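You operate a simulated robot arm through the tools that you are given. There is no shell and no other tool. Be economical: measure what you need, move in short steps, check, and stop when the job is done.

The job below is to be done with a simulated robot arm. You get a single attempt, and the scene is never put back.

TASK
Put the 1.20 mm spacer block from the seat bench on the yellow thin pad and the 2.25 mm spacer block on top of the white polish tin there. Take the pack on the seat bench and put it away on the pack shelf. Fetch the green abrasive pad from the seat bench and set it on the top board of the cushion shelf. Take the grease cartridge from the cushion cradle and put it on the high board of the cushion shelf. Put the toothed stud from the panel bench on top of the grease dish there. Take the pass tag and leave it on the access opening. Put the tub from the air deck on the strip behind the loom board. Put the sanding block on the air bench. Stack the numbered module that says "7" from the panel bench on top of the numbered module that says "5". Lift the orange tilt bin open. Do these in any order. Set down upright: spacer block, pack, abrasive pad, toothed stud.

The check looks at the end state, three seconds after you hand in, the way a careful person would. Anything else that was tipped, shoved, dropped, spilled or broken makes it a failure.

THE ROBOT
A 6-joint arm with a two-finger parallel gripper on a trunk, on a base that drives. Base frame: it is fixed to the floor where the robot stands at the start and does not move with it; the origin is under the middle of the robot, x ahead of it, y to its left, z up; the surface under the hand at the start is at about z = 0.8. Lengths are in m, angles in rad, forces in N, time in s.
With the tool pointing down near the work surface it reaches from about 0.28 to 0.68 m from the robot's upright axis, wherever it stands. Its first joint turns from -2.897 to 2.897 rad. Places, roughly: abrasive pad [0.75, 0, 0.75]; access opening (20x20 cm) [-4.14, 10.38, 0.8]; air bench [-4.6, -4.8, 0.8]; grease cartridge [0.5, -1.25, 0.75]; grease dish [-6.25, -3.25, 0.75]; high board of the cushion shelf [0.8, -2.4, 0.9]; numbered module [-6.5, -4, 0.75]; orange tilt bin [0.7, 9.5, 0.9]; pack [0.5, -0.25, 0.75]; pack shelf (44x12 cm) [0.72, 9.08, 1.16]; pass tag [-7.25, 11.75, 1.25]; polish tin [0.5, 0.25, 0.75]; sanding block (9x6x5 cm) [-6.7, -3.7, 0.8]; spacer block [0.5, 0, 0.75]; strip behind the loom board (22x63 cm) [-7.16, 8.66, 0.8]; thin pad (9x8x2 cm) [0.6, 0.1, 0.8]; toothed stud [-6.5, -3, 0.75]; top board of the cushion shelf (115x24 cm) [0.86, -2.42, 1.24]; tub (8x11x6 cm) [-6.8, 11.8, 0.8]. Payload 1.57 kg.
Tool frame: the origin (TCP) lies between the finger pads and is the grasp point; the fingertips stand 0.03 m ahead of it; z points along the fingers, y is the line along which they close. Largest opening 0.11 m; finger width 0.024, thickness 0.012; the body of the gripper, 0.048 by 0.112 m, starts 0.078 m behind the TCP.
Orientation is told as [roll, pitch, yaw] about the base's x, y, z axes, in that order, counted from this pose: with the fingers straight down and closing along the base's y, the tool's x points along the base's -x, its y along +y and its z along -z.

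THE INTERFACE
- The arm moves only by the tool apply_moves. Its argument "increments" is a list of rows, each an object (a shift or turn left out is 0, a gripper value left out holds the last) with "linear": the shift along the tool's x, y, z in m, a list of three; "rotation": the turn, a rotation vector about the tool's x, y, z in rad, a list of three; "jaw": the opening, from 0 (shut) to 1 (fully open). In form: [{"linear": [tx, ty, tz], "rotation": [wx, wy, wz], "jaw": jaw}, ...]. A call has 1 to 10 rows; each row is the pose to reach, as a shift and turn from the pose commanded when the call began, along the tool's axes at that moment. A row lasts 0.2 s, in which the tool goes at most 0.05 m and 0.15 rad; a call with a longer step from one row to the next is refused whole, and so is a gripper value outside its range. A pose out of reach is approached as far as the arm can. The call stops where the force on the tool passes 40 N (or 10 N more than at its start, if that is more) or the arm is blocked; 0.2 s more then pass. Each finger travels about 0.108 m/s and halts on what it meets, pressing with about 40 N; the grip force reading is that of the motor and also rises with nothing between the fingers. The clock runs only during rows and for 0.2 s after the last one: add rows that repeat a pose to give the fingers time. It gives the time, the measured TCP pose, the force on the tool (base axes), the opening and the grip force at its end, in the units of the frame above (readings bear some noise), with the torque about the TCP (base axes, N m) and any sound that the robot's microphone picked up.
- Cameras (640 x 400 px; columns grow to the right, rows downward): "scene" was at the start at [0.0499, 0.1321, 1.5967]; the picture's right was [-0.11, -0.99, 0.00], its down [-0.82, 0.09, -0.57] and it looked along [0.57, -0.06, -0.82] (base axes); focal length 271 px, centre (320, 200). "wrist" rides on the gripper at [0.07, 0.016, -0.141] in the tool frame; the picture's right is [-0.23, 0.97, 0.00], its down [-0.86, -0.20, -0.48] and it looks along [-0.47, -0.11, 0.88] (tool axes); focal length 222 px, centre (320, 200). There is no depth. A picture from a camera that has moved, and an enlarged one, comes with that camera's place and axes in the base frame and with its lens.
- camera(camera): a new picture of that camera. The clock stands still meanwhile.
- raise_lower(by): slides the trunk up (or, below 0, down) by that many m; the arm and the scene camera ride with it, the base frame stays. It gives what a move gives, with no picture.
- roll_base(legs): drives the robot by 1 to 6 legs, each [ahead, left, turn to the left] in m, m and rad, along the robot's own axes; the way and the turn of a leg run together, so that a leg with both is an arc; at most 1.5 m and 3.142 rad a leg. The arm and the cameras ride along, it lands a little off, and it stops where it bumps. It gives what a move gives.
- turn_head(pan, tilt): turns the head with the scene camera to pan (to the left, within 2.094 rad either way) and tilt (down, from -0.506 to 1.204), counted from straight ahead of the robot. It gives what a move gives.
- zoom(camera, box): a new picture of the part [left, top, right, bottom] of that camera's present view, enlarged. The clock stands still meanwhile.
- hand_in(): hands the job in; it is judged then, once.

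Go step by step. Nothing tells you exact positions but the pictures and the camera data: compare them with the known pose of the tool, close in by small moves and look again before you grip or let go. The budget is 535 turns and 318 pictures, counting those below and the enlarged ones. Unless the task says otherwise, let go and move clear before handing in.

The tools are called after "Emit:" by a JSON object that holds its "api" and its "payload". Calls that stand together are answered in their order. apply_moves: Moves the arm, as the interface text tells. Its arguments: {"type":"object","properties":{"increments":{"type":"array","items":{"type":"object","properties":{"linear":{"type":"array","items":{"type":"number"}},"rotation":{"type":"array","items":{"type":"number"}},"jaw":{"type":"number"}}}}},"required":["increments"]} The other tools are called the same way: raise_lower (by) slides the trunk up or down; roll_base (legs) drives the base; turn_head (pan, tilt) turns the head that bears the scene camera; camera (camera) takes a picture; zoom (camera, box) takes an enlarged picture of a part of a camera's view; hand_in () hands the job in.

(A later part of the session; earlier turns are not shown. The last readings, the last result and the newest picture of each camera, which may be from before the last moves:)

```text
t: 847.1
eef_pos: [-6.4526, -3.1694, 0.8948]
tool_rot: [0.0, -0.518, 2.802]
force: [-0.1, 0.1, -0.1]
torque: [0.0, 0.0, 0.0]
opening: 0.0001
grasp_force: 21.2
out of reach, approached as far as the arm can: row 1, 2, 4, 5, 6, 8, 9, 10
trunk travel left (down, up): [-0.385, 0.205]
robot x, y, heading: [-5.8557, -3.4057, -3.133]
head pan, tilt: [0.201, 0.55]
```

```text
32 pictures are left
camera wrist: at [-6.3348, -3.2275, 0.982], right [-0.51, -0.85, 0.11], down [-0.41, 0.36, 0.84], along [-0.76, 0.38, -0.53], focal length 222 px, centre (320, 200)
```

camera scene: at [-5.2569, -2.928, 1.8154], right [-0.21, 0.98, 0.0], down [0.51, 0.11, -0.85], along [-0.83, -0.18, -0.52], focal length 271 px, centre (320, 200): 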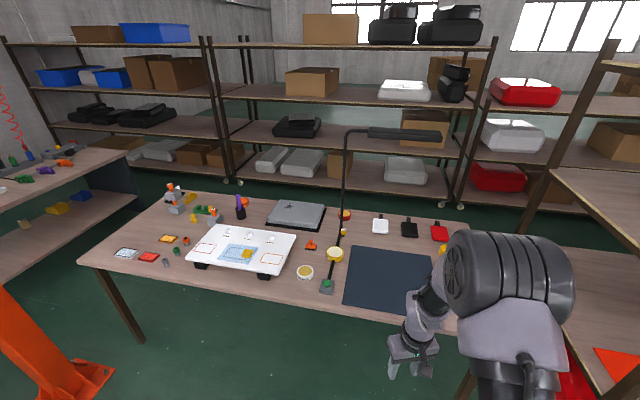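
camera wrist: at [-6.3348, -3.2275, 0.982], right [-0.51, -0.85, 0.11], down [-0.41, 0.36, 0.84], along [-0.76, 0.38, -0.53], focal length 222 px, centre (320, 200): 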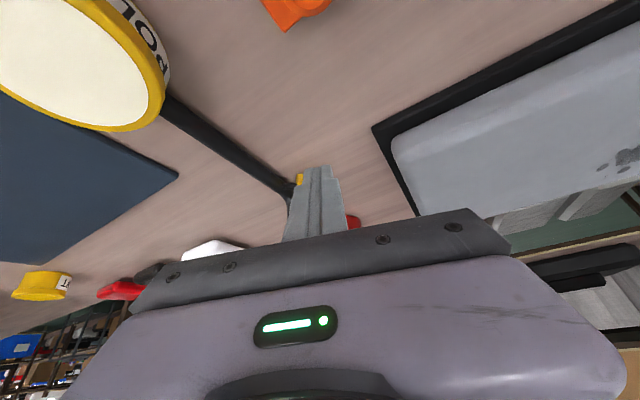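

The second stroke barely touched it. I'll instead take it with a near-vertical tool from closer: straighten, shift the base north, and turn the hand to the stud's axis.

Emit:
{"api": "apply_moves", "payload": {"increments": [{"linear": [-0.01, 0, -0.03], "rotation": [0, 0.1, 0]}, {"linear": [-0.02, 0, -0.06], "rotation": [0, 0.2, 0]}, {"linear": [-0.03, 0, -0.09], "rotation": [0, 0.31, 0]}, {"linear": [-0.03, 0, -0.12], "rotation": [0, 0.42, 0]}, {"linear": [-0.03, 0, -0.14], "rotation": [0, 0.52, 0]}]}}

Emit:
{"api": "roll_base", "payload": {"legs": [[0, -0.2, 0]]}}

Emit:
{"api": "apply_moves", "payload": {"increments": [{"linear": [0.01, 0, 0], "rotation": [0, 0, -0.14], "jaw": 0.5}, {"linear": [0.02, 0, 0], "rotation": [0, 0, -0.28]}, {"linear": [0.03, 0, 0], "rotation": [0, 0, -0.42]}, {"linear": [0.03, 0, 0], "rotation": [0, 0, -0.56]}, {"linear": [0.03, 0, 0], "rotation": [0, 0, -0.7]}, {"linear": [0.03, 0, 0], "rotation": [0, 0, -0.84]}, {"linear": [0.03, 0, 0], "rotation": [0, 0, -0.98]}, {"linear": [0.03, 0, 0], "rotation": [0, 0, -1.12]}, {"linear": [0.03, 0, 0], "rotation": [0, 0, -1.26]}, {"linear": [0.03, 0, 0], "rotation": [0, 0, -1.386]}]}}

```text
t: 848.3
eef_pos: [-6.4104, -3.1874, 1.0293]
tool_rot: [-0.017, -0.018, 2.807]
force: [0.5, -0.4, 0.4]
torque: [-0.02, 0.0, 0.02]
opening: 0.0
grasp_force: 21.5
out of reach, approached as far as the arm can: row 2, 3
trunk travel left (down, up): [-0.385, 0.205]
robot x, y, heading: [-5.855, -3.4052, -3.132]
head pan, tilt: [0.201, 0.55]
```

```text
t: 849.9
eef_pos: [-6.4123, -2.9879, 1.0285]
tool_rot: [-0.014, -0.02, 2.814]
force: [-0.2, 0.5, -0.5]
torque: [-0.01, 0.0, -0.01]
opening: 0.0
grasp_force: 21.2
trunk travel left (down, up): [-0.385, 0.205]
robot x, y, heading: [-5.8582, -3.2066, -3.138]
head pan, tilt: [0.201, 0.55]
```

```text
t: 852.1
eef_pos: [-6.3841, -2.9969, 1.0269]
tool_rot: [-0.019, 0.011, -2.082]
force: [1.1, -0.3, -0.1]
torque: [0.03, 0.0, -0.01]
opening: 0.055
grasp_force: 0.1
trunk travel left (down, up): [-0.385, 0.205]
robot x, y, heading: [-5.8547, -3.2073, -3.135]
head pan, tilt: [0.201, 0.55]
```

Emit:
{"api": "apply_moves", "payload": {"increments": [{"linear": [-0.042, 0.0083, 0], "rotation": [-0.02, 0.06, 0]}, {"linear": [-0.084, 0.0167, 0], "rotation": [-0.02, 0.12, 0]}, {"linear": [-0.126, 0.025, 0], "rotation": [-0.02, 0.18, 0]}, {"linear": [-0.168, 0.0334, 0], "rotation": [-0.02, 0.24, 0]}, {"linear": [-0.2093, 0.0417, 0], "rotation": [-0.02, 0.3, 0]}]}}

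Emit:
{"api": "camera", "payload": {"camera": "wrist"}}

```text
t: 853.3
eef_pos: [-6.4517, -3.2032, 1.0224]
tool_rot: [-0.002, 0.314, -2.089]
force: [0.5, -0.4, 0.2]
torque: [0.03, 0.03, -0.01]
opening: 0.0551
grasp_force: 0.0
trunk travel left (down, up): [-0.385, 0.205]
robot x, y, heading: [-5.8579, -3.2089, -3.133]
head pan, tilt: [0.201, 0.55]
```

```text
31 pictures are left
camera wrist: at [-6.4267, -3.1897, 1.1787], right [0.74, -0.67, -0.07], down [-0.65, -0.74, 0.19], along [-0.18, -0.09, -0.98], focal length 222 px, centre (320, 200)
```

wrist: 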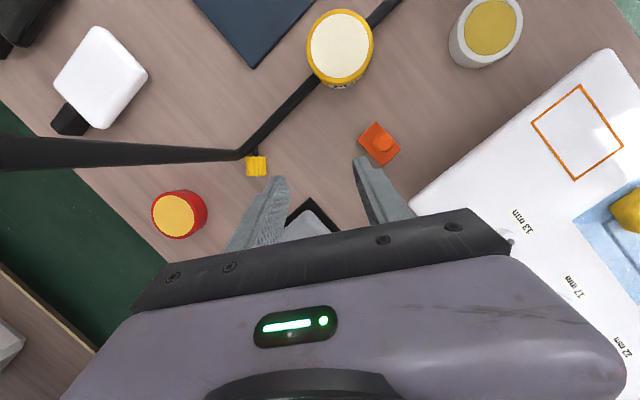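

Emit:
{"api": "roll_base", "payload": {"legs": [[0.015, 0, 0]]}}

Emit:
{"api": "apply_moves", "payload": {"increments": [{"linear": [-0.008, -0.035, 0.02]}, {"linear": [-0.016, -0.07, 0.04]}, {"linear": [-0.024, -0.1038, 0.06]}, {"linear": [-0.024, -0.1038, 0.09]}, {"linear": [-0.024, -0.1038, 0.115]}]}}

Emit:
{"api": "camera", "payload": {"camera": "wrist"}}

```text
t: 854.1
eef_pos: [-6.4672, -3.2013, 1.0237]
tool_rot: [-0.003, 0.312, -2.086]
force: [-0.5, 0.3, -0.8]
torque: [0.02, -0.01, 0.0]
opening: 0.055
grasp_force: 0.1
trunk travel left (down, up): [-0.385, 0.205]
robot x, y, heading: [-5.8689, -3.2042, -3.133]
head pan, tilt: [0.201, 0.55]
```

```text
t: 855.3
eef_pos: [-6.4968, -3.1423, 0.9557]
tool_rot: [0.001, 0.313, -2.087]
force: [-0.4, 0.5, -0.6]
torque: [-0.02, -0.02, 0.0]
opening: 0.055
grasp_force: 0.1
out of reach, approached as far as the arm can: row 2, 3, 4, 5
trunk travel left (down, up): [-0.385, 0.205]
robot x, y, heading: [-5.869, -3.2047, -3.132]
head pan, tilt: [0.201, 0.55]
```

```text
30 pictures are left
camera wrist: at [-6.4721, -3.1304, 1.1113], right [0.74, -0.67, -0.07], down [-0.65, -0.74, 0.19], along [-0.18, -0.1, -0.98], focal length 222 px, centre (320, 200)
```

wrist: 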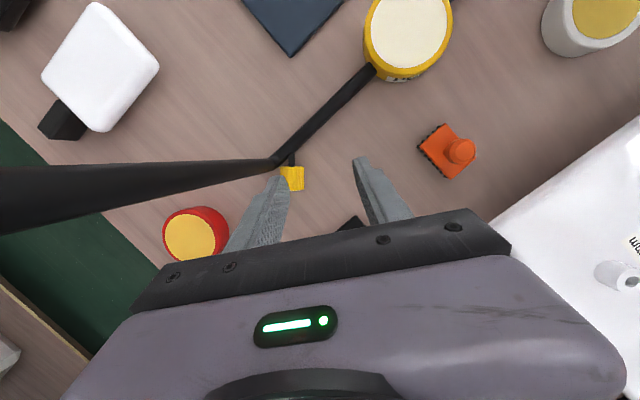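

Just short of reach at this trunk height. I'll lift the TCP, lower the trunk 0.1 m, and try again.

Emit:
{"api": "apply_moves", "payload": {"increments": [{"linear": [0, 0, -0.04]}, {"linear": [0, 0, -0.08]}]}}

Emit:
{"api": "raise_lower", "payload": {"by": -0.1}}

```text
t: 855.9
eef_pos: [-6.5131, -3.1656, 1.0325]
tool_rot: [-0.001, 0.314, -2.089]
force: [0.0, -0.2, 0.9]
torque: [0.0, 0.0, 0.04]
opening: 0.0552
grasp_force: 0.1
out of reach, approached as far as the arm can: row 2
trunk travel left (down, up): [-0.385, 0.205]
robot x, y, heading: [-5.8703, -3.2078, -3.133]
head pan, tilt: [0.201, 0.55]
```

```text
t: 857.2
eef_pos: [-6.5127, -3.1658, 0.9317]
tool_rot: [0.001, 0.315, -2.088]
force: [0.4, -0.5, -0.5]
torque: [-0.04, -0.03, 0.01]
opening: 0.0551
grasp_force: 0.0
trunk travel left (down, up): [-0.285, 0.305]
robot x, y, heading: [-5.8716, -3.2068, -3.128]
head pan, tilt: [0.201, 0.55]
```

Emit:
{"api": "apply_moves", "payload": {"increments": [{"linear": [-0.003, -0.03, 0.0]}, {"linear": [-0.0058, -0.045, 0.02]}, {"linear": [-0.0058, -0.045, 0.04]}, {"linear": [-0.0058, -0.045, 0.055]}]}}

Emit:
{"api": "camera", "payload": {"camera": "wrist"}}

```text
t: 858.2
eef_pos: [-6.5099, -3.1411, 0.8994]
tool_rot: [0.002, 0.312, -2.088]
force: [-0.7, -0.4, -1.1]
torque: [-0.02, -0.01, 0.04]
opening: 0.055
grasp_force: 0.0
out of reach, approached as far as the arm can: row 1, 2, 3, 4
trunk travel left (down, up): [-0.285, 0.305]
robot x, y, heading: [-5.8707, -3.2075, -3.132]
head pan, tilt: [0.201, 0.55]
```

```text
29 pictures are left
camera wrist: at [-6.4845, -3.1288, 1.0555], right [0.74, -0.67, -0.07], down [-0.65, -0.74, 0.19], along [-0.18, -0.1, -0.98], focal length 222 px, centre (320, 200)
```

wrist: 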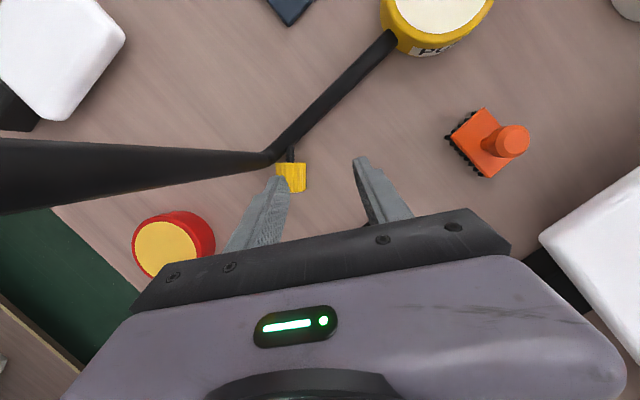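

Still a few cm short. I'll instead hook the stud from its west side with closed fingers from the south-east station (which reaches farther) and draw it clear of the pole.

Emit:
{"api": "apply_moves", "payload": {"increments": [{"linear": [0.01, 0, -0.04]}, {"linear": [0.02, 0, -0.08], "rotation": [0, -0.1, 0]}, {"linear": [0.03, 0, -0.12], "rotation": [0, -0.2, 0]}, {"linear": [0.04, 0, -0.14], "rotation": [0, -0.31, 0]}]}}

Emit:
{"api": "apply_moves", "payload": {"increments": [{"rotation": [0, 0, 0.14], "jaw": 0}, {"rotation": [0, 0, 0.28]}, {"rotation": [0, 0, 0.42]}, {"rotation": [0, 0, 0.56]}, {"rotation": [0, 0, 0.7]}, {"rotation": [0, 0, 0.84]}, {"rotation": [0, 0, 0.98]}, {"rotation": [0, 0, 1.12]}, {"rotation": [0, 0, 1.26]}, {"rotation": [0, 0, 1.38]}]}}

Emit:
{"api": "roll_base", "payload": {"legs": [[0, 0.22, 0]]}}

Emit:
{"api": "apply_moves", "payload": {"increments": [{"linear": [-0.01, 0, 0], "rotation": [0, -0.12, 0]}, {"linear": [-0.02, 0, 0], "rotation": [0, -0.24, 0]}, {"linear": [-0.03, 0, 0], "rotation": [0, -0.36, 0]}, {"linear": [-0.04, 0, 0], "rotation": [0, -0.48, 0]}, {"linear": [-0.05, 0, 0], "rotation": [0, -0.54, 0]}]}}

```text
t: 859.2
eef_pos: [-6.5113, -3.1448, 1.0449]
tool_rot: [0.0, 0.003, -2.087]
force: [-0.6, 0.6, 0.2]
torque: [0.0, 0.02, -0.02]
opening: 0.0551
grasp_force: 0.1
trunk travel left (down, up): [-0.285, 0.305]
robot x, y, heading: [-5.8709, -3.2091, -3.129]
head pan, tilt: [0.201, 0.55]
```

```text
t: 861.4
eef_pos: [-6.511, -3.1461, 1.0445]
tool_rot: [-0.004, 0.001, 2.814]
force: [1.0, -0.1, 0.0]
torque: [-0.01, -0.02, -0.01]
opening: 0.0
grasp_force: 21.1
trunk travel left (down, up): [-0.285, 0.305]
robot x, y, heading: [-5.8718, -3.2061, -3.129]
head pan, tilt: [0.201, 0.55]
```

```text
t: 863.1
eef_pos: [-6.5083, -3.3644, 1.0453]
tool_rot: [-0.004, 0.003, 2.816]
force: [0.8, -0.1, -0.5]
torque: [0.01, 0.0, -0.03]
opening: 0.0
grasp_force: 21.3
trunk travel left (down, up): [-0.285, 0.305]
robot x, y, heading: [-5.8716, -3.4274, -3.127]
head pan, tilt: [0.201, 0.55]
```

```text
t: 864.3
eef_pos: [-6.5556, -3.3489, 1.0425]
tool_rot: [-0.004, -0.538, 2.819]
force: [0.2, 0.2, -0.3]
torque: [0.0, -0.05, 0.02]
opening: 0.0001
grasp_force: 21.3
trunk travel left (down, up): [-0.285, 0.305]
robot x, y, heading: [-5.8716, -3.4242, -3.128]
head pan, tilt: [0.201, 0.55]
```

Emit:
{"api": "apply_moves", "payload": {"increments": [{"linear": [-0.002, -0.045, 0.0]}, {"linear": [-0.004, -0.09, 0.01]}, {"linear": [-0.006, -0.135, 0.02]}, {"linear": [-0.008, -0.178, 0.035]}, {"linear": [-0.0085, -0.219, 0.055]}, {"linear": [-0.0085, -0.219, 0.1]}, {"linear": [-0.0085, -0.219, 0.1478]}]}}

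Emit:
{"api": "camera", "payload": {"camera": "wrist"}}

```text
t: 865.9
eef_pos: [-6.5666, -3.1136, 0.9222]
tool_rot: [-0.003, -0.538, 2.819]
force: [0.3, -0.1, 0.4]
torque: [0.02, 0.01, 0.03]
opening: 0.0
grasp_force: 21.3
trunk travel left (down, up): [-0.285, 0.305]
robot x, y, heading: [-5.8697, -3.4282, -3.129]
head pan, tilt: [0.201, 0.55]
```

```text
28 pictures are left
camera wrist: at [-6.4466, -3.1712, 1.0072], right [-0.5, -0.86, 0.11], down [-0.4, 0.34, 0.85], along [-0.77, 0.38, -0.52], focal length 222 px, centre (320, 200)
```

wrist: 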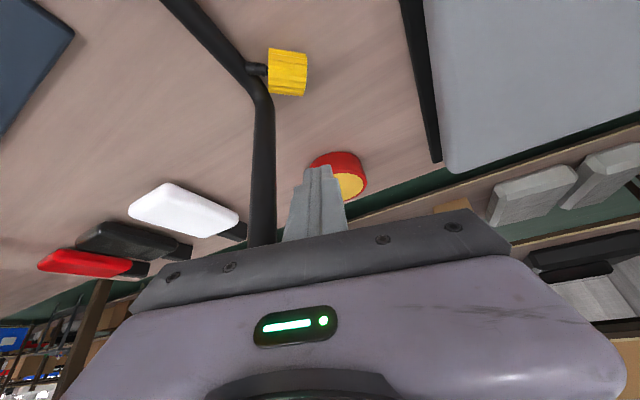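

Emit:
{"api": "apply_moves", "payload": {"increments": [{"linear": [0.013, 0, 0.022]}, {"linear": [0.026, 0, 0.044]}, {"linear": [0.038, 0, 0.064]}]}}

Emit:
{"api": "apply_moves", "payload": {"increments": [{"linear": [0.0084, 0.002, -0.005]}, {"linear": [0.0167, 0.004, -0.01]}, {"linear": [0.025, 0.0061, -0.015]}, {"linear": [0.0334, 0.0082, -0.02]}]}}

Emit:
{"api": "camera", "payload": {"camera": "wrist"}}

```text
t: 866.7
eef_pos: [-6.5654, -3.1147, 0.8478]
tool_rot: [-0.004, -0.538, 2.819]
force: [-0.5, -0.2, -0.3]
torque: [0.01, -0.03, -0.02]
opening: 0.0
grasp_force: 21.4
trunk travel left (down, up): [-0.285, 0.305]
robot x, y, heading: [-5.8692, -3.4262, -3.128]
head pan, tilt: [0.201, 0.55]
```

```text
t: 867.7
eef_pos: [-6.531, -3.135, 0.8478]
tool_rot: [-0.002, -0.541, 2.82]
force: [-0.6, 0.5, -0.1]
torque: [0.02, -0.01, 0.02]
opening: 0.0
grasp_force: 20.6
trunk travel left (down, up): [-0.285, 0.305]
robot x, y, heading: [-5.8712, -3.4272, -3.127]
head pan, tilt: [0.201, 0.55]
```

```text
27 pictures are left
camera wrist: at [-6.4108, -3.1925, 0.9337], right [-0.5, -0.86, 0.11], down [-0.4, 0.34, 0.85], along [-0.77, 0.38, -0.51], focal length 222 px, centre (320, 200)
```

wrist: 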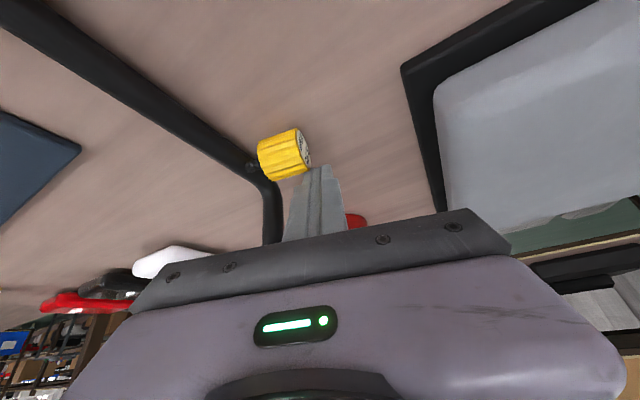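

It's moving. Continue drawing it.

Emit:
{"api": "apply_moves", "payload": {"increments": [{"linear": [0.0084, 0.002, -0.005]}, {"linear": [0.0167, 0.004, -0.01]}, {"linear": [0.025, 0.0061, -0.015]}, {"linear": [0.0334, 0.0082, -0.02]}, {"linear": [0.0418, 0.0102, -0.025]}, {"linear": [0.05, 0.0123, -0.03]}, {"linear": [0.0585, 0.0143, -0.035]}, {"linear": [0.067, 0.0164, -0.04]}, {"linear": [0.075, 0.0184, -0.045]}]}}

Emit:
{"api": "camera", "payload": {"camera": "wrist"}}

```text
t: 869.7
eef_pos: [-6.4519, -3.1797, 0.848]
tool_rot: [-0.003, -0.538, 2.817]
force: [0.5, -0.3, -0.3]
torque: [-0.01, 0.0, 0.03]
opening: 0.0
grasp_force: 21.7
out of reach, approached as far as the arm can: row 3, 4
trunk travel left (down, up): [-0.285, 0.305]
robot x, y, heading: [-5.8677, -3.427, -3.129]
head pan, tilt: [0.201, 0.55]
```

```text
26 pictures are left
camera wrist: at [-6.3336, -3.2372, 0.9337], right [-0.5, -0.86, 0.11], down [-0.4, 0.34, 0.85], along [-0.77, 0.38, -0.51], focal length 222 px, centre (320, 200)
```

wrist: 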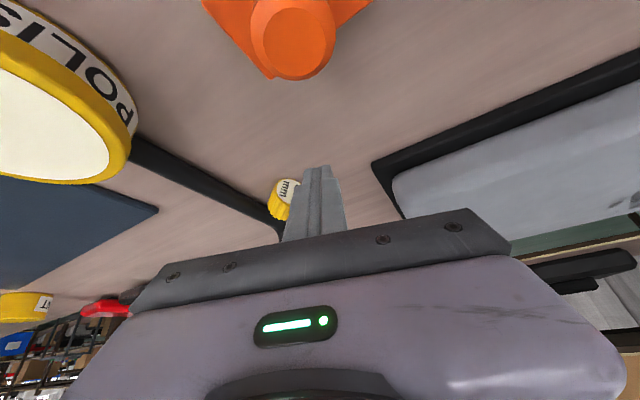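

Emit:
{"api": "zoom", "payload": {"camera": "wrist", "box": [230, 150, 350, 240]}}

Emit:
{"api": "apply_moves", "payload": {"increments": [{"linear": [0.0, 0.03, -0.02]}, {"linear": [0.0, 0.06, -0.05]}, {"linear": [0, 0.09, -0.09]}]}}

Emit:
{"api": "zoom", "payload": {"camera": "scene", "box": [300, 260, 460, 390]}}

```text
4.44 times, centred on (290, 195) of wrist
camera zoom: at [-6.3336, -3.2372, 0.9337], right [-0.5, -0.86, 0.11], down [-0.4, 0.34, 0.85], along [-0.77, 0.38, -0.51], focal length 987 px, centre (453, 222)
```

zoom: 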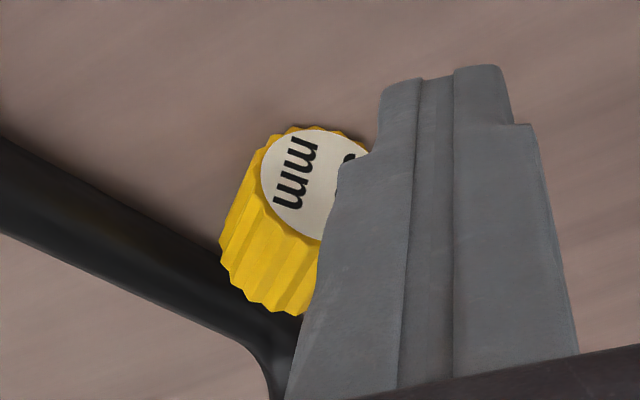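

```text
t: 870.5
eef_pos: [-6.4359, -3.2556, 0.9297]
tool_rot: [0.046, -0.527, 2.819]
force: [-0.2, 0.1, -0.2]
torque: [0.03, -0.01, 0.0]
opening: 0.0
grasp_force: 21.5
out of reach, approached as far as the arm can: row 1, 2, 3
trunk travel left (down, up): [-0.285, 0.305]
robot x, y, heading: [-5.87, -3.4231, -3.131]
head pan, tilt: [0.201, 0.55]
```

```text
3.08 times, centred on (380, 325) of scene
camera zoom: at [-5.936, -3.5867, 1.7154], right [-0.21, 0.98, 0.0], down [0.51, 0.11, -0.85], along [-0.83, -0.18, -0.52], focal length 834 px, centre (135, -185)
```

zoom: 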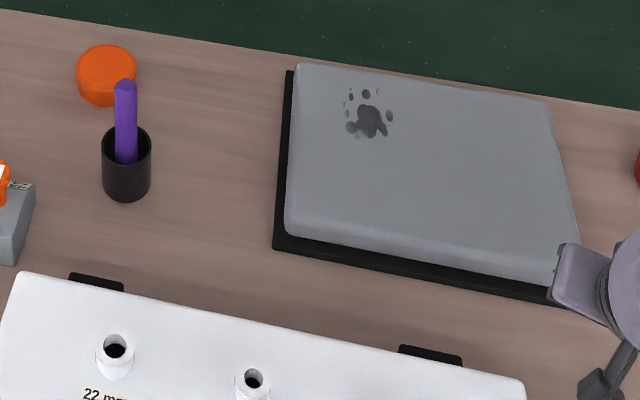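

Emit:
{"api": "apply_moves", "payload": {"increments": [{"linear": [0.0, 0.02, -0.04], "rotation": [0, 0.1, 0]}, {"linear": [0.0, 0.02, -0.08], "rotation": [0, 0.22, 0]}, {"linear": [0, 0.02, -0.12], "rotation": [0, 0.34, 0]}, {"linear": [0, 0.02, -0.14], "rotation": [0.04, 0.45, 0]}, {"linear": [0, 0.02, -0.14], "rotation": [0.04, 0.53, 0]}]}}

Emit:
{"api": "zoom", "payload": {"camera": "wrist", "box": [120, 60, 400, 260]}}

```text
t: 871.7
eef_pos: [-6.3731, -3.2896, 1.0505]
tool_rot: [0.002, 0.003, 2.829]
force: [0.1, -0.6, 0.2]
torque: [-0.01, 0.0, 0.0]
opening: 0.0
grasp_force: 21.1
out of reach, approached as far as the arm can: row 2, 3
trunk travel left (down, up): [-0.285, 0.305]
robot x, y, heading: [-5.8722, -3.4285, -3.13]
head pan, tilt: [0.201, 0.55]
```

```text
2.00 times, centred on (260, 160) of wrist
camera zoom: at [-6.3136, -3.326, 1.192], right [-0.52, -0.86, 0.0], down [-0.75, 0.45, 0.48], along [-0.41, 0.24, -0.88], focal length 444 px, centre (440, 280)
```

zoom: 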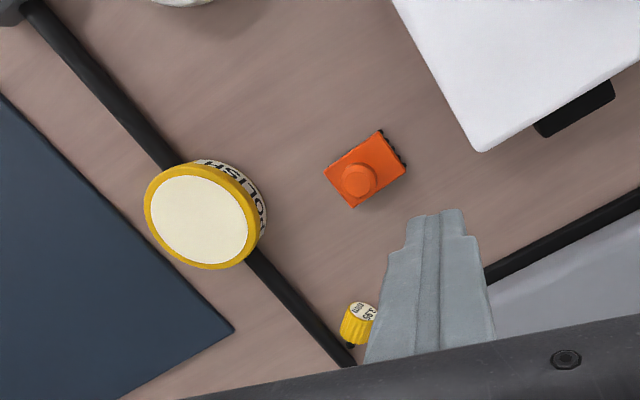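

The stud is now at about (-6.489, -3.125), lying with its head toward the south-east. I'll cage it with a vertical open hand (north finger between it and the bar) and drag it south into clear space.

Emit:
{"api": "roll_base", "payload": {"legs": [[0, -0.2, 0]]}}

Emit:
{"api": "apply_moves", "payload": {"increments": [{"linear": [-0.02, 0, 0], "rotation": [0, 0, -0.1], "jaw": 0.46}, {"linear": [-0.04, 0, 0], "rotation": [0, 0, -0.2]}, {"linear": [-0.06, 0, 0], "rotation": [0, 0, -0.31]}]}}

```text
t: 873.3
eef_pos: [-6.3773, -3.0922, 1.0507]
tool_rot: [0.003, 0.003, 2.832]
force: [-0.5, -0.1, -0.1]
torque: [-0.04, 0.04, -0.01]
opening: 0.0
grasp_force: 21.4
trunk travel left (down, up): [-0.285, 0.305]
robot x, y, heading: [-5.8739, -3.2277, -3.131]
head pan, tilt: [0.201, 0.55]
```

```text
t: 874.1
eef_pos: [-6.4339, -3.0739, 1.0507]
tool_rot: [0.003, 0.001, -3.139]
force: [0.1, 0.1, -0.6]
torque: [0.03, -0.02, -0.04]
opening: 0.0505
grasp_force: 0.0
trunk travel left (down, up): [-0.285, 0.305]
robot x, y, heading: [-5.8704, -3.2273, -3.128]
head pan, tilt: [0.201, 0.55]
```

Emit:
{"api": "apply_moves", "payload": {"increments": [{"linear": [-0.02, 0.03, 0]}, {"linear": [-0.041, 0.057, 0.01]}, {"linear": [-0.041, 0.057, 0.05]}, {"linear": [-0.041, 0.057, 0.09]}, {"linear": [-0.041, 0.057, 0.12]}]}}

Emit:
{"api": "camera", "payload": {"camera": "wrist"}}

```text
t: 875.3
eef_pos: [-6.474, -3.1328, 0.9298]
tool_rot: [0.004, 0.0, 3.142]
force: [-0.2, 0.2, -0.2]
torque: [-0.01, -0.04, 0.0]
opening: 0.0506
grasp_force: 0.1
trunk travel left (down, up): [-0.285, 0.305]
robot x, y, heading: [-5.8708, -3.2265, -3.127]
head pan, tilt: [0.201, 0.55]
```

```text
22 pictures are left
camera wrist: at [-6.4054, -3.1482, 1.0717], right [-0.23, -0.97, 0.0], down [-0.86, 0.2, 0.48], along [-0.46, 0.11, -0.88], focal length 222 px, centre (320, 200)
```

wrist: 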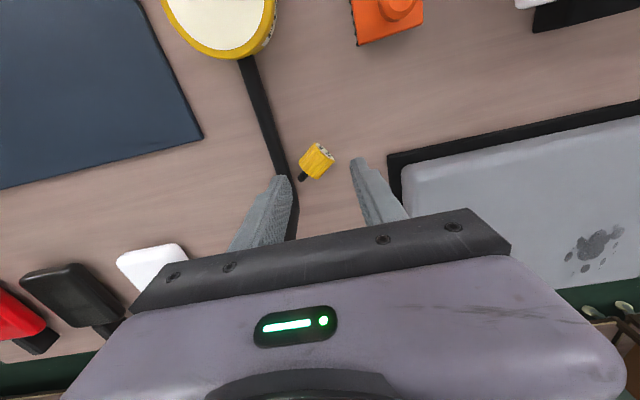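

Emit:
{"api": "apply_moves", "payload": {"increments": [{"linear": [0.016, -0.0003, 0.03]}, {"linear": [0.016, -0.0003, 0.06]}, {"linear": [0.016, -0.0003, 0.086]}, {"linear": [0.016, 0.01, 0.086]}, {"linear": [0.016, 0.02, 0.086]}, {"linear": [0.016, 0.03, 0.086]}, {"linear": [0.016, 0.04, 0.086]}, {"linear": [0.016, 0.05, 0.086]}]}}

Emit:
{"api": "camera", "payload": {"camera": "wrist"}}

```text
t: 877.1
eef_pos: [-6.4587, -3.1822, 0.8457]
tool_rot: [0.003, 0.003, 3.142]
force: [0.1, 0.8, 1.6]
torque: [0.0, 0.02, -0.02]
opening: 0.0507
grasp_force: 0.1
trunk travel left (down, up): [-0.285, 0.305]
robot x, y, heading: [-5.8725, -3.233, -3.125]
head pan, tilt: [0.201, 0.55]
```

```text
21 pictures are left
camera wrist: at [-6.3899, -3.1983, 0.9861], right [-0.23, -0.97, 0.0], down [-0.86, 0.2, 0.48], along [-0.46, 0.11, -0.88], focal length 222 px, centre (320, 200)
```

wrist: 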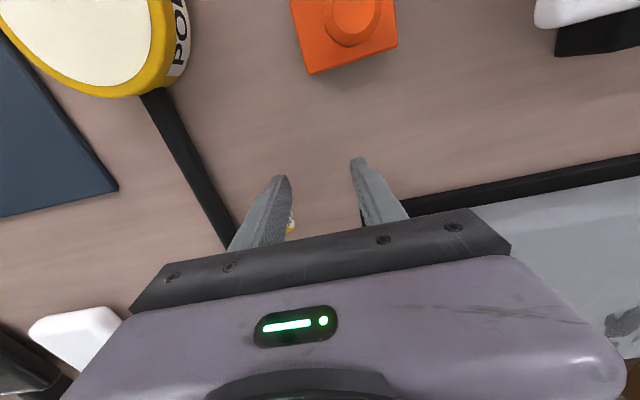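

Emit:
{"api": "apply_moves", "payload": {"increments": [{"linear": [0.01, 0.0, -0.04]}, {"linear": [0.02, 0.0, -0.08]}, {"linear": [0.03, 0, -0.11]}]}}

Emit:
{"api": "camera", "payload": {"camera": "wrist"}}

```text
t: 877.9
eef_pos: [-6.4293, -3.1822, 0.955]
tool_rot: [0.006, 0.0, -3.142]
force: [-0.4, -0.7, 1.2]
torque: [0.03, 0.0, 0.02]
opening: 0.0505
grasp_force: 0.1
trunk travel left (down, up): [-0.285, 0.305]
robot x, y, heading: [-5.873, -3.2307, -3.131]
head pan, tilt: [0.201, 0.55]
```

```text
20 pictures are left
camera wrist: at [-6.359, -3.1975, 1.096], right [-0.23, -0.97, 0.0], down [-0.86, 0.2, 0.48], along [-0.46, 0.11, -0.88], focal length 222 px, centre (320, 200)
```

wrist: 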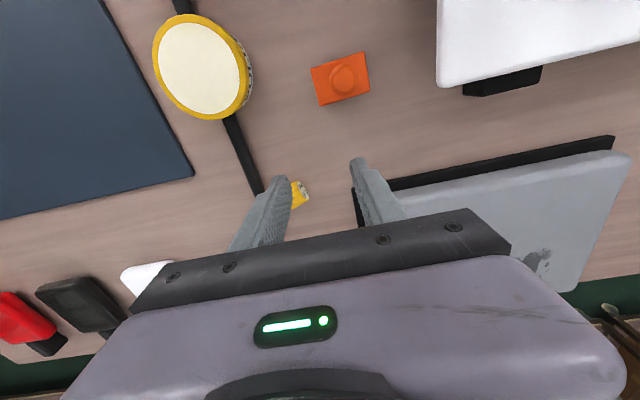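

The stud is clear of the bar at (-6.488, -3.134), head toward SSE. I'll turn the hand so its forward direction matches the stud's head, so it can later be tipped upright.

Emit:
{"api": "apply_moves", "payload": {"increments": [{"linear": [0, 0, -0.01], "rotation": [0, 0, -0.145]}, {"linear": [0, 0, -0.02], "rotation": [0, 0, -0.29]}, {"linear": [0, 0, -0.02], "rotation": [0, 0, -0.435]}, {"linear": [0, 0, -0.02], "rotation": [0, 0, -0.58]}, {"linear": [0, 0, -0.02], "rotation": [0, 0, -0.725]}, {"linear": [0, 0, -0.02], "rotation": [0, 0, -0.87]}, {"linear": [0, 0, -0.02], "rotation": [0, 0, -1.015]}, {"linear": [0, 0, -0.02], "rotation": [0, 0, -1.16]}, {"linear": [0, 0, -0.02], "rotation": [0, 0, -1.305]}, {"linear": [0, 0, -0.02], "rotation": [0, 0, -1.45]}]}}

Emit:
{"api": "apply_moves", "payload": {"increments": [{"rotation": [0, 0, -0.145]}, {"rotation": [0, 0, -0.29]}, {"rotation": [0, 0, -0.435]}, {"rotation": [0, 0, -0.5]}]}}

```text
t: 880.1
eef_pos: [-6.4283, -3.1826, 0.9745]
tool_rot: [0.001, -0.004, -1.689]
force: [0.0, 0.4, -1.4]
torque: [0.02, 0.02, 0.01]
opening: 0.0507
grasp_force: 0.0
trunk travel left (down, up): [-0.285, 0.305]
robot x, y, heading: [-5.8715, -3.228, -3.128]
head pan, tilt: [0.201, 0.55]
```

```text
t: 881.1
eef_pos: [-6.4287, -3.1831, 0.9741]
tool_rot: [-0.001, -0.004, -1.186]
force: [0.4, -0.2, -0.1]
torque: [0.03, 0.0, -0.01]
opening: 0.0508
grasp_force: 0.0
trunk travel left (down, up): [-0.285, 0.305]
robot x, y, heading: [-5.8701, -3.2295, -3.127]
head pan, tilt: [0.201, 0.55]
```

Emit:
{"api": "apply_moves", "payload": {"increments": [{"linear": [0.034, -0.018, 0]}, {"linear": [0.0675, -0.0363, 0.0]}, {"linear": [0.0675, -0.0363, 0.04]}]}}

Emit:
{"api": "camera", "payload": {"camera": "wrist"}}

```text
t: 881.9
eef_pos: [-6.4879, -3.1332, 0.9348]
tool_rot: [0.0, -0.003, -1.189]
force: [0.2, -0.5, 0.5]
torque: [0.01, -0.03, 0.02]
opening: 0.0505
grasp_force: 0.0
trunk travel left (down, up): [-0.285, 0.305]
robot x, y, heading: [-5.8755, -3.2284, -3.125]
head pan, tilt: [0.201, 0.55]
```

```text
19 pictures are left
camera wrist: at [-6.4996, -3.0615, 1.0753], right [0.99, 0.15, 0.0], down [0.13, -0.87, 0.48], along [0.07, -0.48, -0.88], focal length 222 px, centre (320, 200)
```

wrist: 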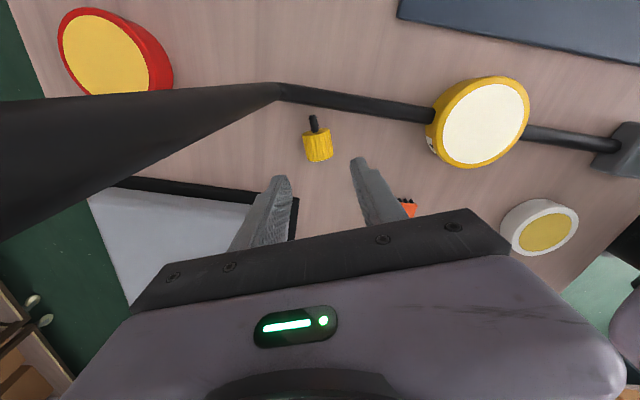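

Emit:
{"api": "apply_moves", "payload": {"increments": [{"linear": [0.0024, -0.0033, 0.04]}, {"linear": [0.0024, -0.0033, 0.075]}, {"linear": [0.0024, -0.0033, 0.092]}, {"linear": [0.0024, -0.0033, 0.0975]}]}}

Emit:
{"api": "apply_moves", "payload": {"increments": [{"jaw": 0}, {"jaw": 0}, {"jaw": 0}, {"jaw": 0}]}}

Emit:
{"api": "zoom", "payload": {"camera": "wrist", "box": [220, 80, 420, 240]}}

```text
t: 882.9
eef_pos: [-6.491, -3.1313, 0.8373]
tool_rot: [0.001, -0.002, -1.191]
force: [0.1, -0.1, 0.4]
torque: [-0.02, -0.02, -0.02]
opening: 0.0505
grasp_force: 0.0
trunk travel left (down, up): [-0.285, 0.305]
robot x, y, heading: [-5.8703, -3.2293, -3.126]
head pan, tilt: [0.201, 0.55]
```

```text
t: 883.9
eef_pos: [-6.4908, -3.1325, 0.8366]
tool_rot: [0.0, -0.002, -1.191]
force: [-0.7, 0.3, -0.4]
torque: [-0.01, -0.02, -0.01]
opening: 0.0305
grasp_force: 39.7
trunk travel left (down, up): [-0.285, 0.305]
robot x, y, heading: [-5.8721, -3.2266, -3.126]
head pan, tilt: [0.201, 0.55]
```

```text
2.50 times, centred on (320, 160) of wrist
camera zoom: at [-6.5026, -3.0604, 0.9776], right [0.99, 0.15, 0.0], down [0.13, -0.87, 0.48], along [0.07, -0.48, -0.88], focal length 555 px, centre (320, 300)
```

zoom: 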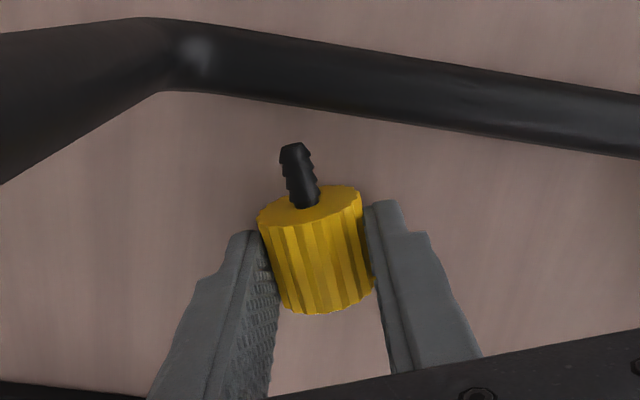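

Gripped: a yellow cap with a black barbed stem. Lift straight up.

Emit:
{"api": "apply_moves", "payload": {"increments": [{"linear": [-0.005, 0, -0.03]}, {"linear": [-0.01, 0, -0.07]}, {"linear": [-0.03, 0, -0.11]}, {"linear": [-0.05, 0, -0.15]}, {"linear": [-0.07, 0, -0.18]}]}}

Emit:
{"api": "apply_moves", "payload": {"increments": [{"linear": [0, 0.01, 0], "rotation": [0, 0, 0.14]}, {"linear": [0, 0.02, 0], "rotation": [0, 0, 0.28]}, {"linear": [0, 0.03, 0], "rotation": [0, 0, 0.42]}, {"linear": [0, 0.04, 0], "rotation": [0, 0, 0.56]}, {"linear": [0, 0.05, 0], "rotation": [0, 0, 0.7]}, {"linear": [0, 0.06, 0], "rotation": [0, 0, 0.84]}, {"linear": [0, 0.07, 0], "rotation": [0, 0, 0.98]}, {"linear": [0, 0.08, 0], "rotation": [0, 0, 1.12]}, {"linear": [0, 0.09, 0], "rotation": [0, 0, 1.26]}, {"linear": [0, 0.1, 0], "rotation": [0, 0, 1.4]}]}}

```text
t: 885.1
eef_pos: [-6.4642, -3.1969, 1.0164]
tool_rot: [0.0, -0.004, -1.191]
force: [0.7, 0.0, 0.4]
torque: [0.04, 0.01, -0.02]
opening: 0.0307
grasp_force: 39.0
trunk travel left (down, up): [-0.285, 0.305]
robot x, y, heading: [-5.8696, -3.231, -3.13]
head pan, tilt: [0.201, 0.55]
```

```text
t: 887.3
eef_pos: [-6.3719, -3.1605, 1.0177]
tool_rot: [0.003, 0.001, -2.595]
force: [1.2, 0.0, -0.7]
torque: [0.0, 0.02, 0.03]
opening: 0.0304
grasp_force: 39.5
trunk travel left (down, up): [-0.285, 0.305]
robot x, y, heading: [-5.8724, -3.2271, -3.128]
head pan, tilt: [0.201, 0.55]
```

Emit:
{"api": "apply_moves", "payload": {"increments": [{"rotation": [0, 0, 0.14]}, {"rotation": [0, 0, 0.28]}, {"rotation": [0, 0, 0.42]}, {"rotation": [0, 0, 0.54]}]}}

Emit:
{"api": "roll_base", "payload": {"legs": [[-0.4, 0.03, 0]]}}

Emit:
{"api": "apply_moves", "payload": {"increments": [{"linear": [-0.02, 0, 0], "rotation": [0, -0.14, 0]}, {"linear": [-0.04, 0, 0], "rotation": [0, -0.28, 0]}, {"linear": [-0.06, 0, 0], "rotation": [0, -0.42, 0]}, {"linear": [-0.08, 0, 0], "rotation": [0, -0.56, 0]}, {"linear": [-0.1, 0, 0], "rotation": [0, -0.7, 0]}, {"linear": [-0.12, 0, 0], "rotation": [0, -0.84, 0]}, {"linear": [-0.13, 0, 0], "rotation": [0, -0.98, 0]}, {"linear": [-0.14, 0, 0], "rotation": [0, -1.12, 0]}, {"linear": [-0.15, 0, 0], "rotation": [0, -1.26, 0]}, {"linear": [-0.15, 0, 0], "rotation": [0, -1.4, 0]}]}}

```text
t: 888.3
eef_pos: [-6.3724, -3.1598, 1.0174]
tool_rot: [0.003, 0.003, -3.134]
force: [0.0, 0.1, 0.3]
torque: [-0.02, -0.02, 0.0]
opening: 0.0306
grasp_force: 39.4
trunk travel left (down, up): [-0.285, 0.305]
robot x, y, heading: [-5.873, -3.2287, -3.126]
head pan, tilt: [0.201, 0.55]
```

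```text
t: 890.8
eef_pos: [-5.9746, -3.1829, 1.0171]
tool_rot: [0.003, 0.002, -3.134]
force: [0.4, 1.2, -0.2]
torque: [0.01, 0.02, -0.01]
opening: 0.0305
grasp_force: 39.8
trunk travel left (down, up): [-0.285, 0.305]
robot x, y, heading: [-5.4757, -3.2572, -3.122]
head pan, tilt: [0.201, 0.55]
```

```text
t: 893.0
eef_pos: [-6.2621, -3.1032, 1.064]
tool_rot: [0.303, -1.333, 2.913]
force: [0.6, 0.3, -0.7]
torque: [0.01, -0.03, -0.01]
opening: 0.0306
grasp_force: 39.8
out of reach, approached as far as the arm can: row 3, 4, 5, 6, 7, 8, 9, 10
trunk travel left (down, up): [-0.285, 0.305]
robot x, y, heading: [-5.4756, -3.2574, -3.127]
head pan, tilt: [0.201, 0.55]
```

The arm can't hold that pitch so close in; it wandered outward. I'll command a farther pose explicitly and re-check.

Emit:
{"api": "apply_moves", "payload": {"increments": [{"linear": [-0.02, 0, 0.045]}, {"linear": [-0.045, 0, 0.085]}, {"linear": [-0.073, 0, 0.125]}, {"linear": [-0.08, 0, 0.165]}, {"linear": [-0.085, 0, 0.2]}]}}

Emit:
{"api": "camera", "payload": {"camera": "wrist"}}

```text
t: 894.2
eef_pos: [-6.3728, -3.1153, 1.1172]
tool_rot: [0.295, -1.333, 2.919]
force: [0.9, 0.1, -0.6]
torque: [0.0, -0.01, 0.0]
opening: 0.0307
grasp_force: 40.1
out of reach, approached as far as the arm can: row 3, 4, 5
trunk travel left (down, up): [-0.285, 0.305]
robot x, y, heading: [-5.4711, -3.2534, -3.131]
head pan, tilt: [0.201, 0.55]
```

```text
17 pictures are left
camera wrist: at [-6.2192, -3.123, 1.0812], right [0.01, -0.96, 0.29], down [0.26, 0.28, 0.93], along [-0.97, 0.06, 0.25], focal length 222 px, centre (320, 200)
```

wrist: 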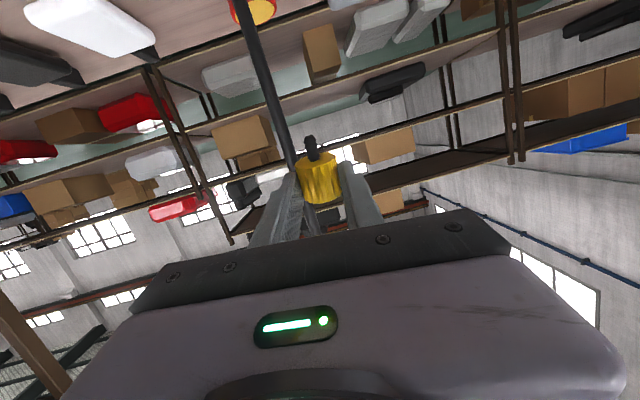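

Upright needs a bit more pitch than the wrist allows. I'll lay the stud on the empty blue mat and re-grip it with the hand leaning forward 0.27 rad, which makes up the difference. First return to vertical and move to the mat.

Emit:
{"api": "apply_moves", "payload": {"increments": [{"linear": [0.0, 0, -0.045], "rotation": [0, 0.14, 0]}, {"linear": [0.01, 0, -0.09], "rotation": [0, 0.28, 0]}, {"linear": [0.02, 0, -0.13], "rotation": [0, 0.42, 0]}, {"linear": [0.03, 0, -0.17], "rotation": [0, 0.56, 0]}, {"linear": [0.04, 0, -0.2], "rotation": [0, 0.7, 0]}, {"linear": [0.04, 0, -0.22], "rotation": [0, 0.84, 0]}, {"linear": [0.04, 0, -0.24], "rotation": [0, 0.98, 0]}, {"linear": [0.04, 0, -0.26], "rotation": [0, 1.12, 0]}, {"linear": [0.04, 0, -0.27], "rotation": [0, 1.26, 0]}, {"linear": [0.04, 0, -0.27], "rotation": [0, 1.4, 0]}]}}

Emit:
{"api": "roll_base", "payload": {"legs": [[0, -0.45, 0], [0.2, 0, 0]]}}

Emit:
{"api": "camera", "payload": {"camera": "wrist"}}

```text
t: 896.4
eef_pos: [-6.1044, -3.0938, 1.1377]
tool_rot: [0.069, 0.058, -3.07]
force: [-0.3, 0.0, -0.1]
torque: [-0.05, 0.0, 0.02]
opening: 0.0305
grasp_force: 39.9
trunk travel left (down, up): [-0.285, 0.305]
robot x, y, heading: [-5.4746, -3.2526, -3.131]
head pan, tilt: [0.201, 0.55]
```

```text
t: 900.3
eef_pos: [-6.3107, -2.6453, 1.1393]
tool_rot: [0.07, 0.056, -3.07]
force: [0.2, 0.1, -0.6]
torque: [0.02, -0.01, -0.02]
opening: 0.0305
grasp_force: 39.9
trunk travel left (down, up): [-0.285, 0.305]
robot x, y, heading: [-5.6815, -2.8043, -3.128]
head pan, tilt: [0.201, 0.55]
```

```text
16 pictures are left
camera wrist: at [-6.2503, -2.6471, 1.2842], right [-0.16, -0.99, 0.05], down [-0.89, 0.17, 0.41], along [-0.42, 0.02, -0.91], focal length 222 px, centre (320, 200)
```

wrist: 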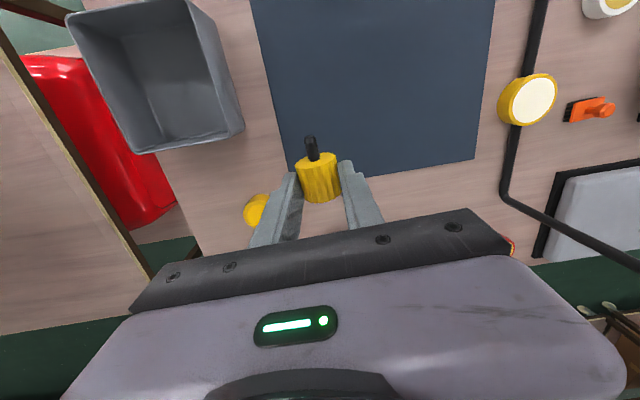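

Emit:
{"api": "apply_moves", "payload": {"increments": [{"linear": [0.02, 0.04, 0.0], "rotation": [0.035, -0.03, 0]}, {"linear": [0.04, 0.08, 0.01], "rotation": [0.07, -0.058, 0]}, {"linear": [0.06, 0.12, 0.03], "rotation": [0.07, -0.058, 0]}, {"linear": [0.079, 0.161, 0.04], "rotation": [0.07, -0.058, 0]}, {"linear": [0.079, 0.161, 0.09], "rotation": [0.07, -0.058, 0]}, {"linear": [0.079, 0.161, 0.14], "rotation": [0.07, -0.058, 0]}, {"linear": [0.079, 0.161, 0.19], "rotation": [0.07, -0.058, 0]}, {"linear": [0.079, 0.161, 0.23], "rotation": [0.07, -0.058, 0]}]}}

```text
t: 902.1
eef_pos: [-6.2075, -2.8162, 0.9241]
tool_rot: [0.0, -0.002, -3.072]
force: [0.4, 0.2, 0.1]
torque: [-0.02, -0.02, -0.01]
opening: 0.0305
grasp_force: 39.0
trunk travel left (down, up): [-0.285, 0.305]
robot x, y, heading: [-5.679, -2.8046, -3.133]
head pan, tilt: [0.201, 0.55]
```

Emit:
{"api": "apply_moves", "payload": {"increments": [{"linear": [0, 0, 0.04]}, {"linear": [0, 0, 0.07]}, {"linear": [0, 0, 0.08]}]}}

Emit:
{"api": "apply_moves", "payload": {"increments": [{"linear": [0, 0, 0.002]}, {"linear": [0, 0, 0.004]}, {"linear": [0, 0, 0.006]}]}}

```text
t: 902.9
eef_pos: [-6.2066, -2.816, 0.848]
tool_rot: [0.001, -0.006, -3.071]
force: [0.4, -0.4, 15.5]
torque: [-0.04, 0.05, 0.01]
opening: 0.0302
grasp_force: 39.7
trunk travel left (down, up): [-0.285, 0.305]
robot x, y, heading: [-5.6798, -2.8088, -3.128]
head pan, tilt: [0.201, 0.55]
```

```text
t: 903.7
eef_pos: [-6.208, -2.816, 0.8423]
tool_rot: [0.001, -0.006, -3.073]
force: [-4.7, -5.1, 36.3]
torque: [-0.19, 0.1, -0.02]
opening: 0.0303
grasp_force: 39.7
trunk travel left (down, up): [-0.285, 0.305]
robot x, y, heading: [-5.6838, -2.8037, -3.126]
head pan, tilt: [0.201, 0.55]
```

Down on the mat. Ease, release slightly, rise, then lean the hand forward 0.27 and re-grip.

Emit:
{"api": "apply_moves", "payload": {"increments": [{"linear": [0, 0, -0.003]}, {"linear": [0, 0, -0.003], "jaw": 0.42}, {"linear": [0, 0, -0.003], "jaw": 0.42}, {"linear": [0, 0, -0.03]}, {"linear": [0, 0, -0.07]}]}}

Emit:
{"api": "apply_moves", "payload": {"increments": [{"rotation": [0, 0.1, 0]}, {"rotation": [0, 0.2, 0]}, {"rotation": [0, 0.28, 0]}]}}

Emit:
{"api": "camera", "payload": {"camera": "wrist"}}

```text
t: 904.9
eef_pos: [-6.2061, -2.8157, 0.9099]
tool_rot: [0.0, -0.003, -3.073]
force: [0.3, 0.1, -0.6]
torque: [-0.01, -0.01, -0.01]
opening: 0.0461
grasp_force: 0.1
trunk travel left (down, up): [-0.285, 0.305]
robot x, y, heading: [-5.687, -2.8072, -3.126]
head pan, tilt: [0.201, 0.55]
```

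```text
t: 905.7
eef_pos: [-6.2057, -2.8155, 0.909]
tool_rot: [0.0, 0.281, -3.072]
force: [0.4, 0.1, 0.2]
torque: [0.02, 0.04, -0.02]
opening: 0.0461
grasp_force: 0.1
trunk travel left (down, up): [-0.285, 0.305]
robot x, y, heading: [-5.6783, -2.8005, -3.127]
head pan, tilt: [0.201, 0.55]
```

```text
15 pictures are left
camera wrist: at [-6.1787, -2.8294, 1.0646], right [-0.15, -0.99, -0.06], down [-0.97, 0.13, 0.22], along [-0.21, 0.09, -0.97], focal length 222 px, centre (320, 200)
```

wrist: 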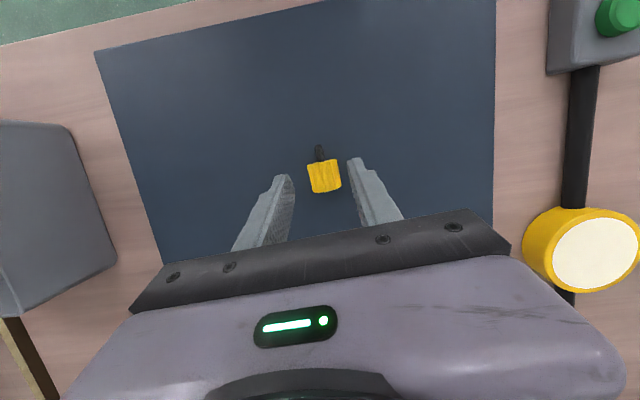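

Emit:
{"api": "apply_moves", "payload": {"increments": [{"linear": [-0.0233, -0.0014, 0.015]}, {"linear": [-0.0233, -0.0014, 0.04]}, {"linear": [-0.0233, -0.0014, 0.056]}, {"linear": [-0.0233, -0.0014, 0.061]}]}}

Emit:
{"api": "apply_moves", "payload": {"increments": [{"jaw": 0}, {"jaw": 0}, {"jaw": 0}, {"jaw": 0}]}}

Emit:
{"api": "apply_moves", "payload": {"increments": [{"linear": [0.0, 0, -0.04]}, {"linear": [0.0, 0, -0.08]}, {"linear": [0, 0, -0.12]}, {"linear": [0, 0, -0.17]}, {"linear": [0, 0, -0.21]}]}}

```text
t: 906.7
eef_pos: [-6.2139, -2.8143, 0.8452]
tool_rot: [-0.001, 0.278, -3.073]
force: [0.0, 0.0, -0.2]
torque: [-0.01, -0.03, 0.0]
opening: 0.0462
grasp_force: 0.0
trunk travel left (down, up): [-0.285, 0.305]
robot x, y, heading: [-5.677, -2.7989, -3.122]
head pan, tilt: [0.201, 0.55]
```

```text
t: 907.7
eef_pos: [-6.2125, -2.8149, 0.8437]
tool_rot: [-0.001, 0.279, -3.075]
force: [-0.1, -0.2, -0.1]
torque: [0.01, 0.01, 0.0]
opening: 0.0306
grasp_force: 40.2
trunk travel left (down, up): [-0.285, 0.305]
robot x, y, heading: [-5.6811, -2.8031, -3.132]
head pan, tilt: [0.201, 0.55]
```

```text
t: 908.9
eef_pos: [-6.2714, -2.819, 1.0476]
tool_rot: [-0.002, 0.279, -3.072]
force: [-0.1, -0.1, 0.3]
torque: [0.03, -0.01, 0.0]
opening: 0.0308
grasp_force: 40.0
trunk travel left (down, up): [-0.285, 0.305]
robot x, y, heading: [-5.6808, -2.8067, -3.129]
head pan, tilt: [0.201, 0.55]
```

Re-gripped with the lean. Now drive so the dish will be at long reach, then pitch the hand until the stud is upright.

Emit:
{"api": "roll_base", "payload": {"legs": [[-0.4, 0, 0], [0, 0.42, 0]]}}

Emit:
{"api": "apply_moves", "payload": {"increments": [{"linear": [-0.027, 0, -0.008], "rotation": [0, -0.145, 0]}, {"linear": [-0.054, 0, -0.0155], "rotation": [0, -0.29, 0]}, {"linear": [-0.081, 0, -0.023], "rotation": [0, -0.435, 0]}, {"linear": [-0.108, 0, -0.031], "rotation": [0, -0.58, 0]}, {"linear": [-0.135, 0, -0.039], "rotation": [0, -0.725, 0]}, {"linear": [-0.161, 0, -0.0465], "rotation": [0, -0.87, 0]}, {"linear": [-0.188, 0, -0.054], "rotation": [0, -1.015, 0]}, {"linear": [-0.215, 0, -0.062], "rotation": [0, -1.16, 0]}, {"linear": [-0.242, 0, -0.07], "rotation": [0, -1.305, 0]}, {"linear": [-0.269, 0, -0.0776], "rotation": [0, -1.45, 0]}]}}

```text
t: 913.6
eef_pos: [-5.864, -3.2341, 1.0454]
tool_rot: [0.0, 0.279, -3.069]
force: [-0.1, -0.6, -0.3]
torque: [0.02, 0.01, -0.02]
opening: 0.0306
grasp_force: 39.4
trunk travel left (down, up): [-0.285, 0.305]
robot x, y, heading: [-5.2728, -3.2111, -3.127]
head pan, tilt: [0.201, 0.55]
```

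```text
t: 915.8
eef_pos: [-6.1531, -3.2536, 1.0437]
tool_rot: [-0.025, -1.168, -3.027]
force: [-1.5, 2.8, 0.3]
torque: [-0.09, -0.01, 0.11]
opening: 0.0304
grasp_force: 39.8
out of reach, approached as far as the arm can: row 8, 9, 10
trunk travel left (down, up): [-0.285, 0.305]
robot x, y, heading: [-5.2709, -3.2216, -3.127]
head pan, tilt: [0.201, 0.55]
```

Emit:
{"api": "apply_moves", "payload": {"increments": [{"linear": [-0.008, 0, 0.018], "rotation": [0, -0.06, 0]}, {"linear": [-0.0156, 0, 0.0368], "rotation": [0, -0.121, 0]}]}}

Emit:
{"api": "camera", "payload": {"camera": "wrist"}}

```text
t: 916.4
eef_pos: [-6.1733, -3.2435, 1.0544]
tool_rot: [-0.002, -1.292, -3.066]
force: [0.7, -0.1, -0.3]
torque: [-0.02, -0.02, 0.04]
opening: 0.0305
grasp_force: 39.5
out of reach, approached as far as the arm can: row 2
trunk travel left (down, up): [-0.285, 0.305]
robot x, y, heading: [-5.2741, -3.217, -3.129]
head pan, tilt: [0.201, 0.55]
```

```text
14 pictures are left
camera wrist: at [-6.0189, -3.2488, 1.0251], right [0.01, -0.98, 0.22], down [0.21, 0.21, 0.95], along [-0.98, 0.04, 0.21], focal length 222 px, centre (320, 200)
```

wrist: 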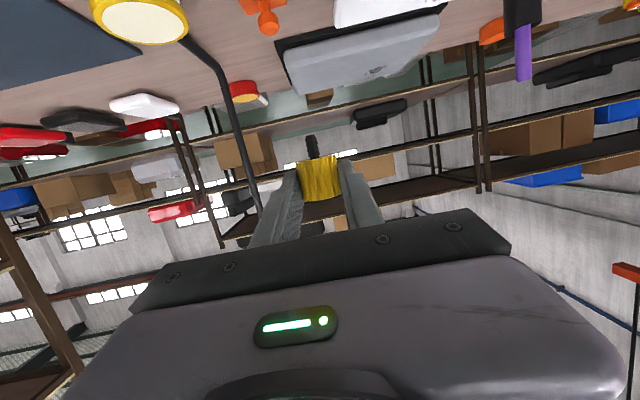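

The stud is now upright in the grip. Look at the dish from the head camera.

Emit:
{"api": "turn_head", "payload": {"pan": 0.0, "tilt": 0.6}}

Emit:
{"api": "camera", "payload": {"camera": "scene"}}

```text
t: 917.1
eef_pos: [-6.1757, -3.2454, 1.0534]
tool_rot: [-0.001, -1.292, -3.067]
force: [0.2, 0.3, -0.5]
torque: [0.0, -0.04, 0.01]
opening: 0.0303
grasp_force: 39.6
trunk travel left (down, up): [-0.285, 0.305]
robot x, y, heading: [-5.274, -3.2135, -3.126]
head pan, tilt: [0.0, 0.6]
```

```text
13 pictures are left
camera scene: at [-5.3419, -3.3584, 1.711], right [-0.02, 1.0, 0.0], down [0.56, 0.01, -0.83], along [-0.83, -0.01, -0.56], focal length 271 px, centre (320, 200)
```

scene: 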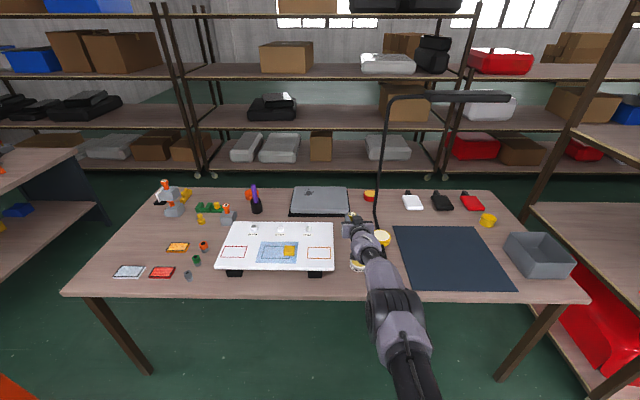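

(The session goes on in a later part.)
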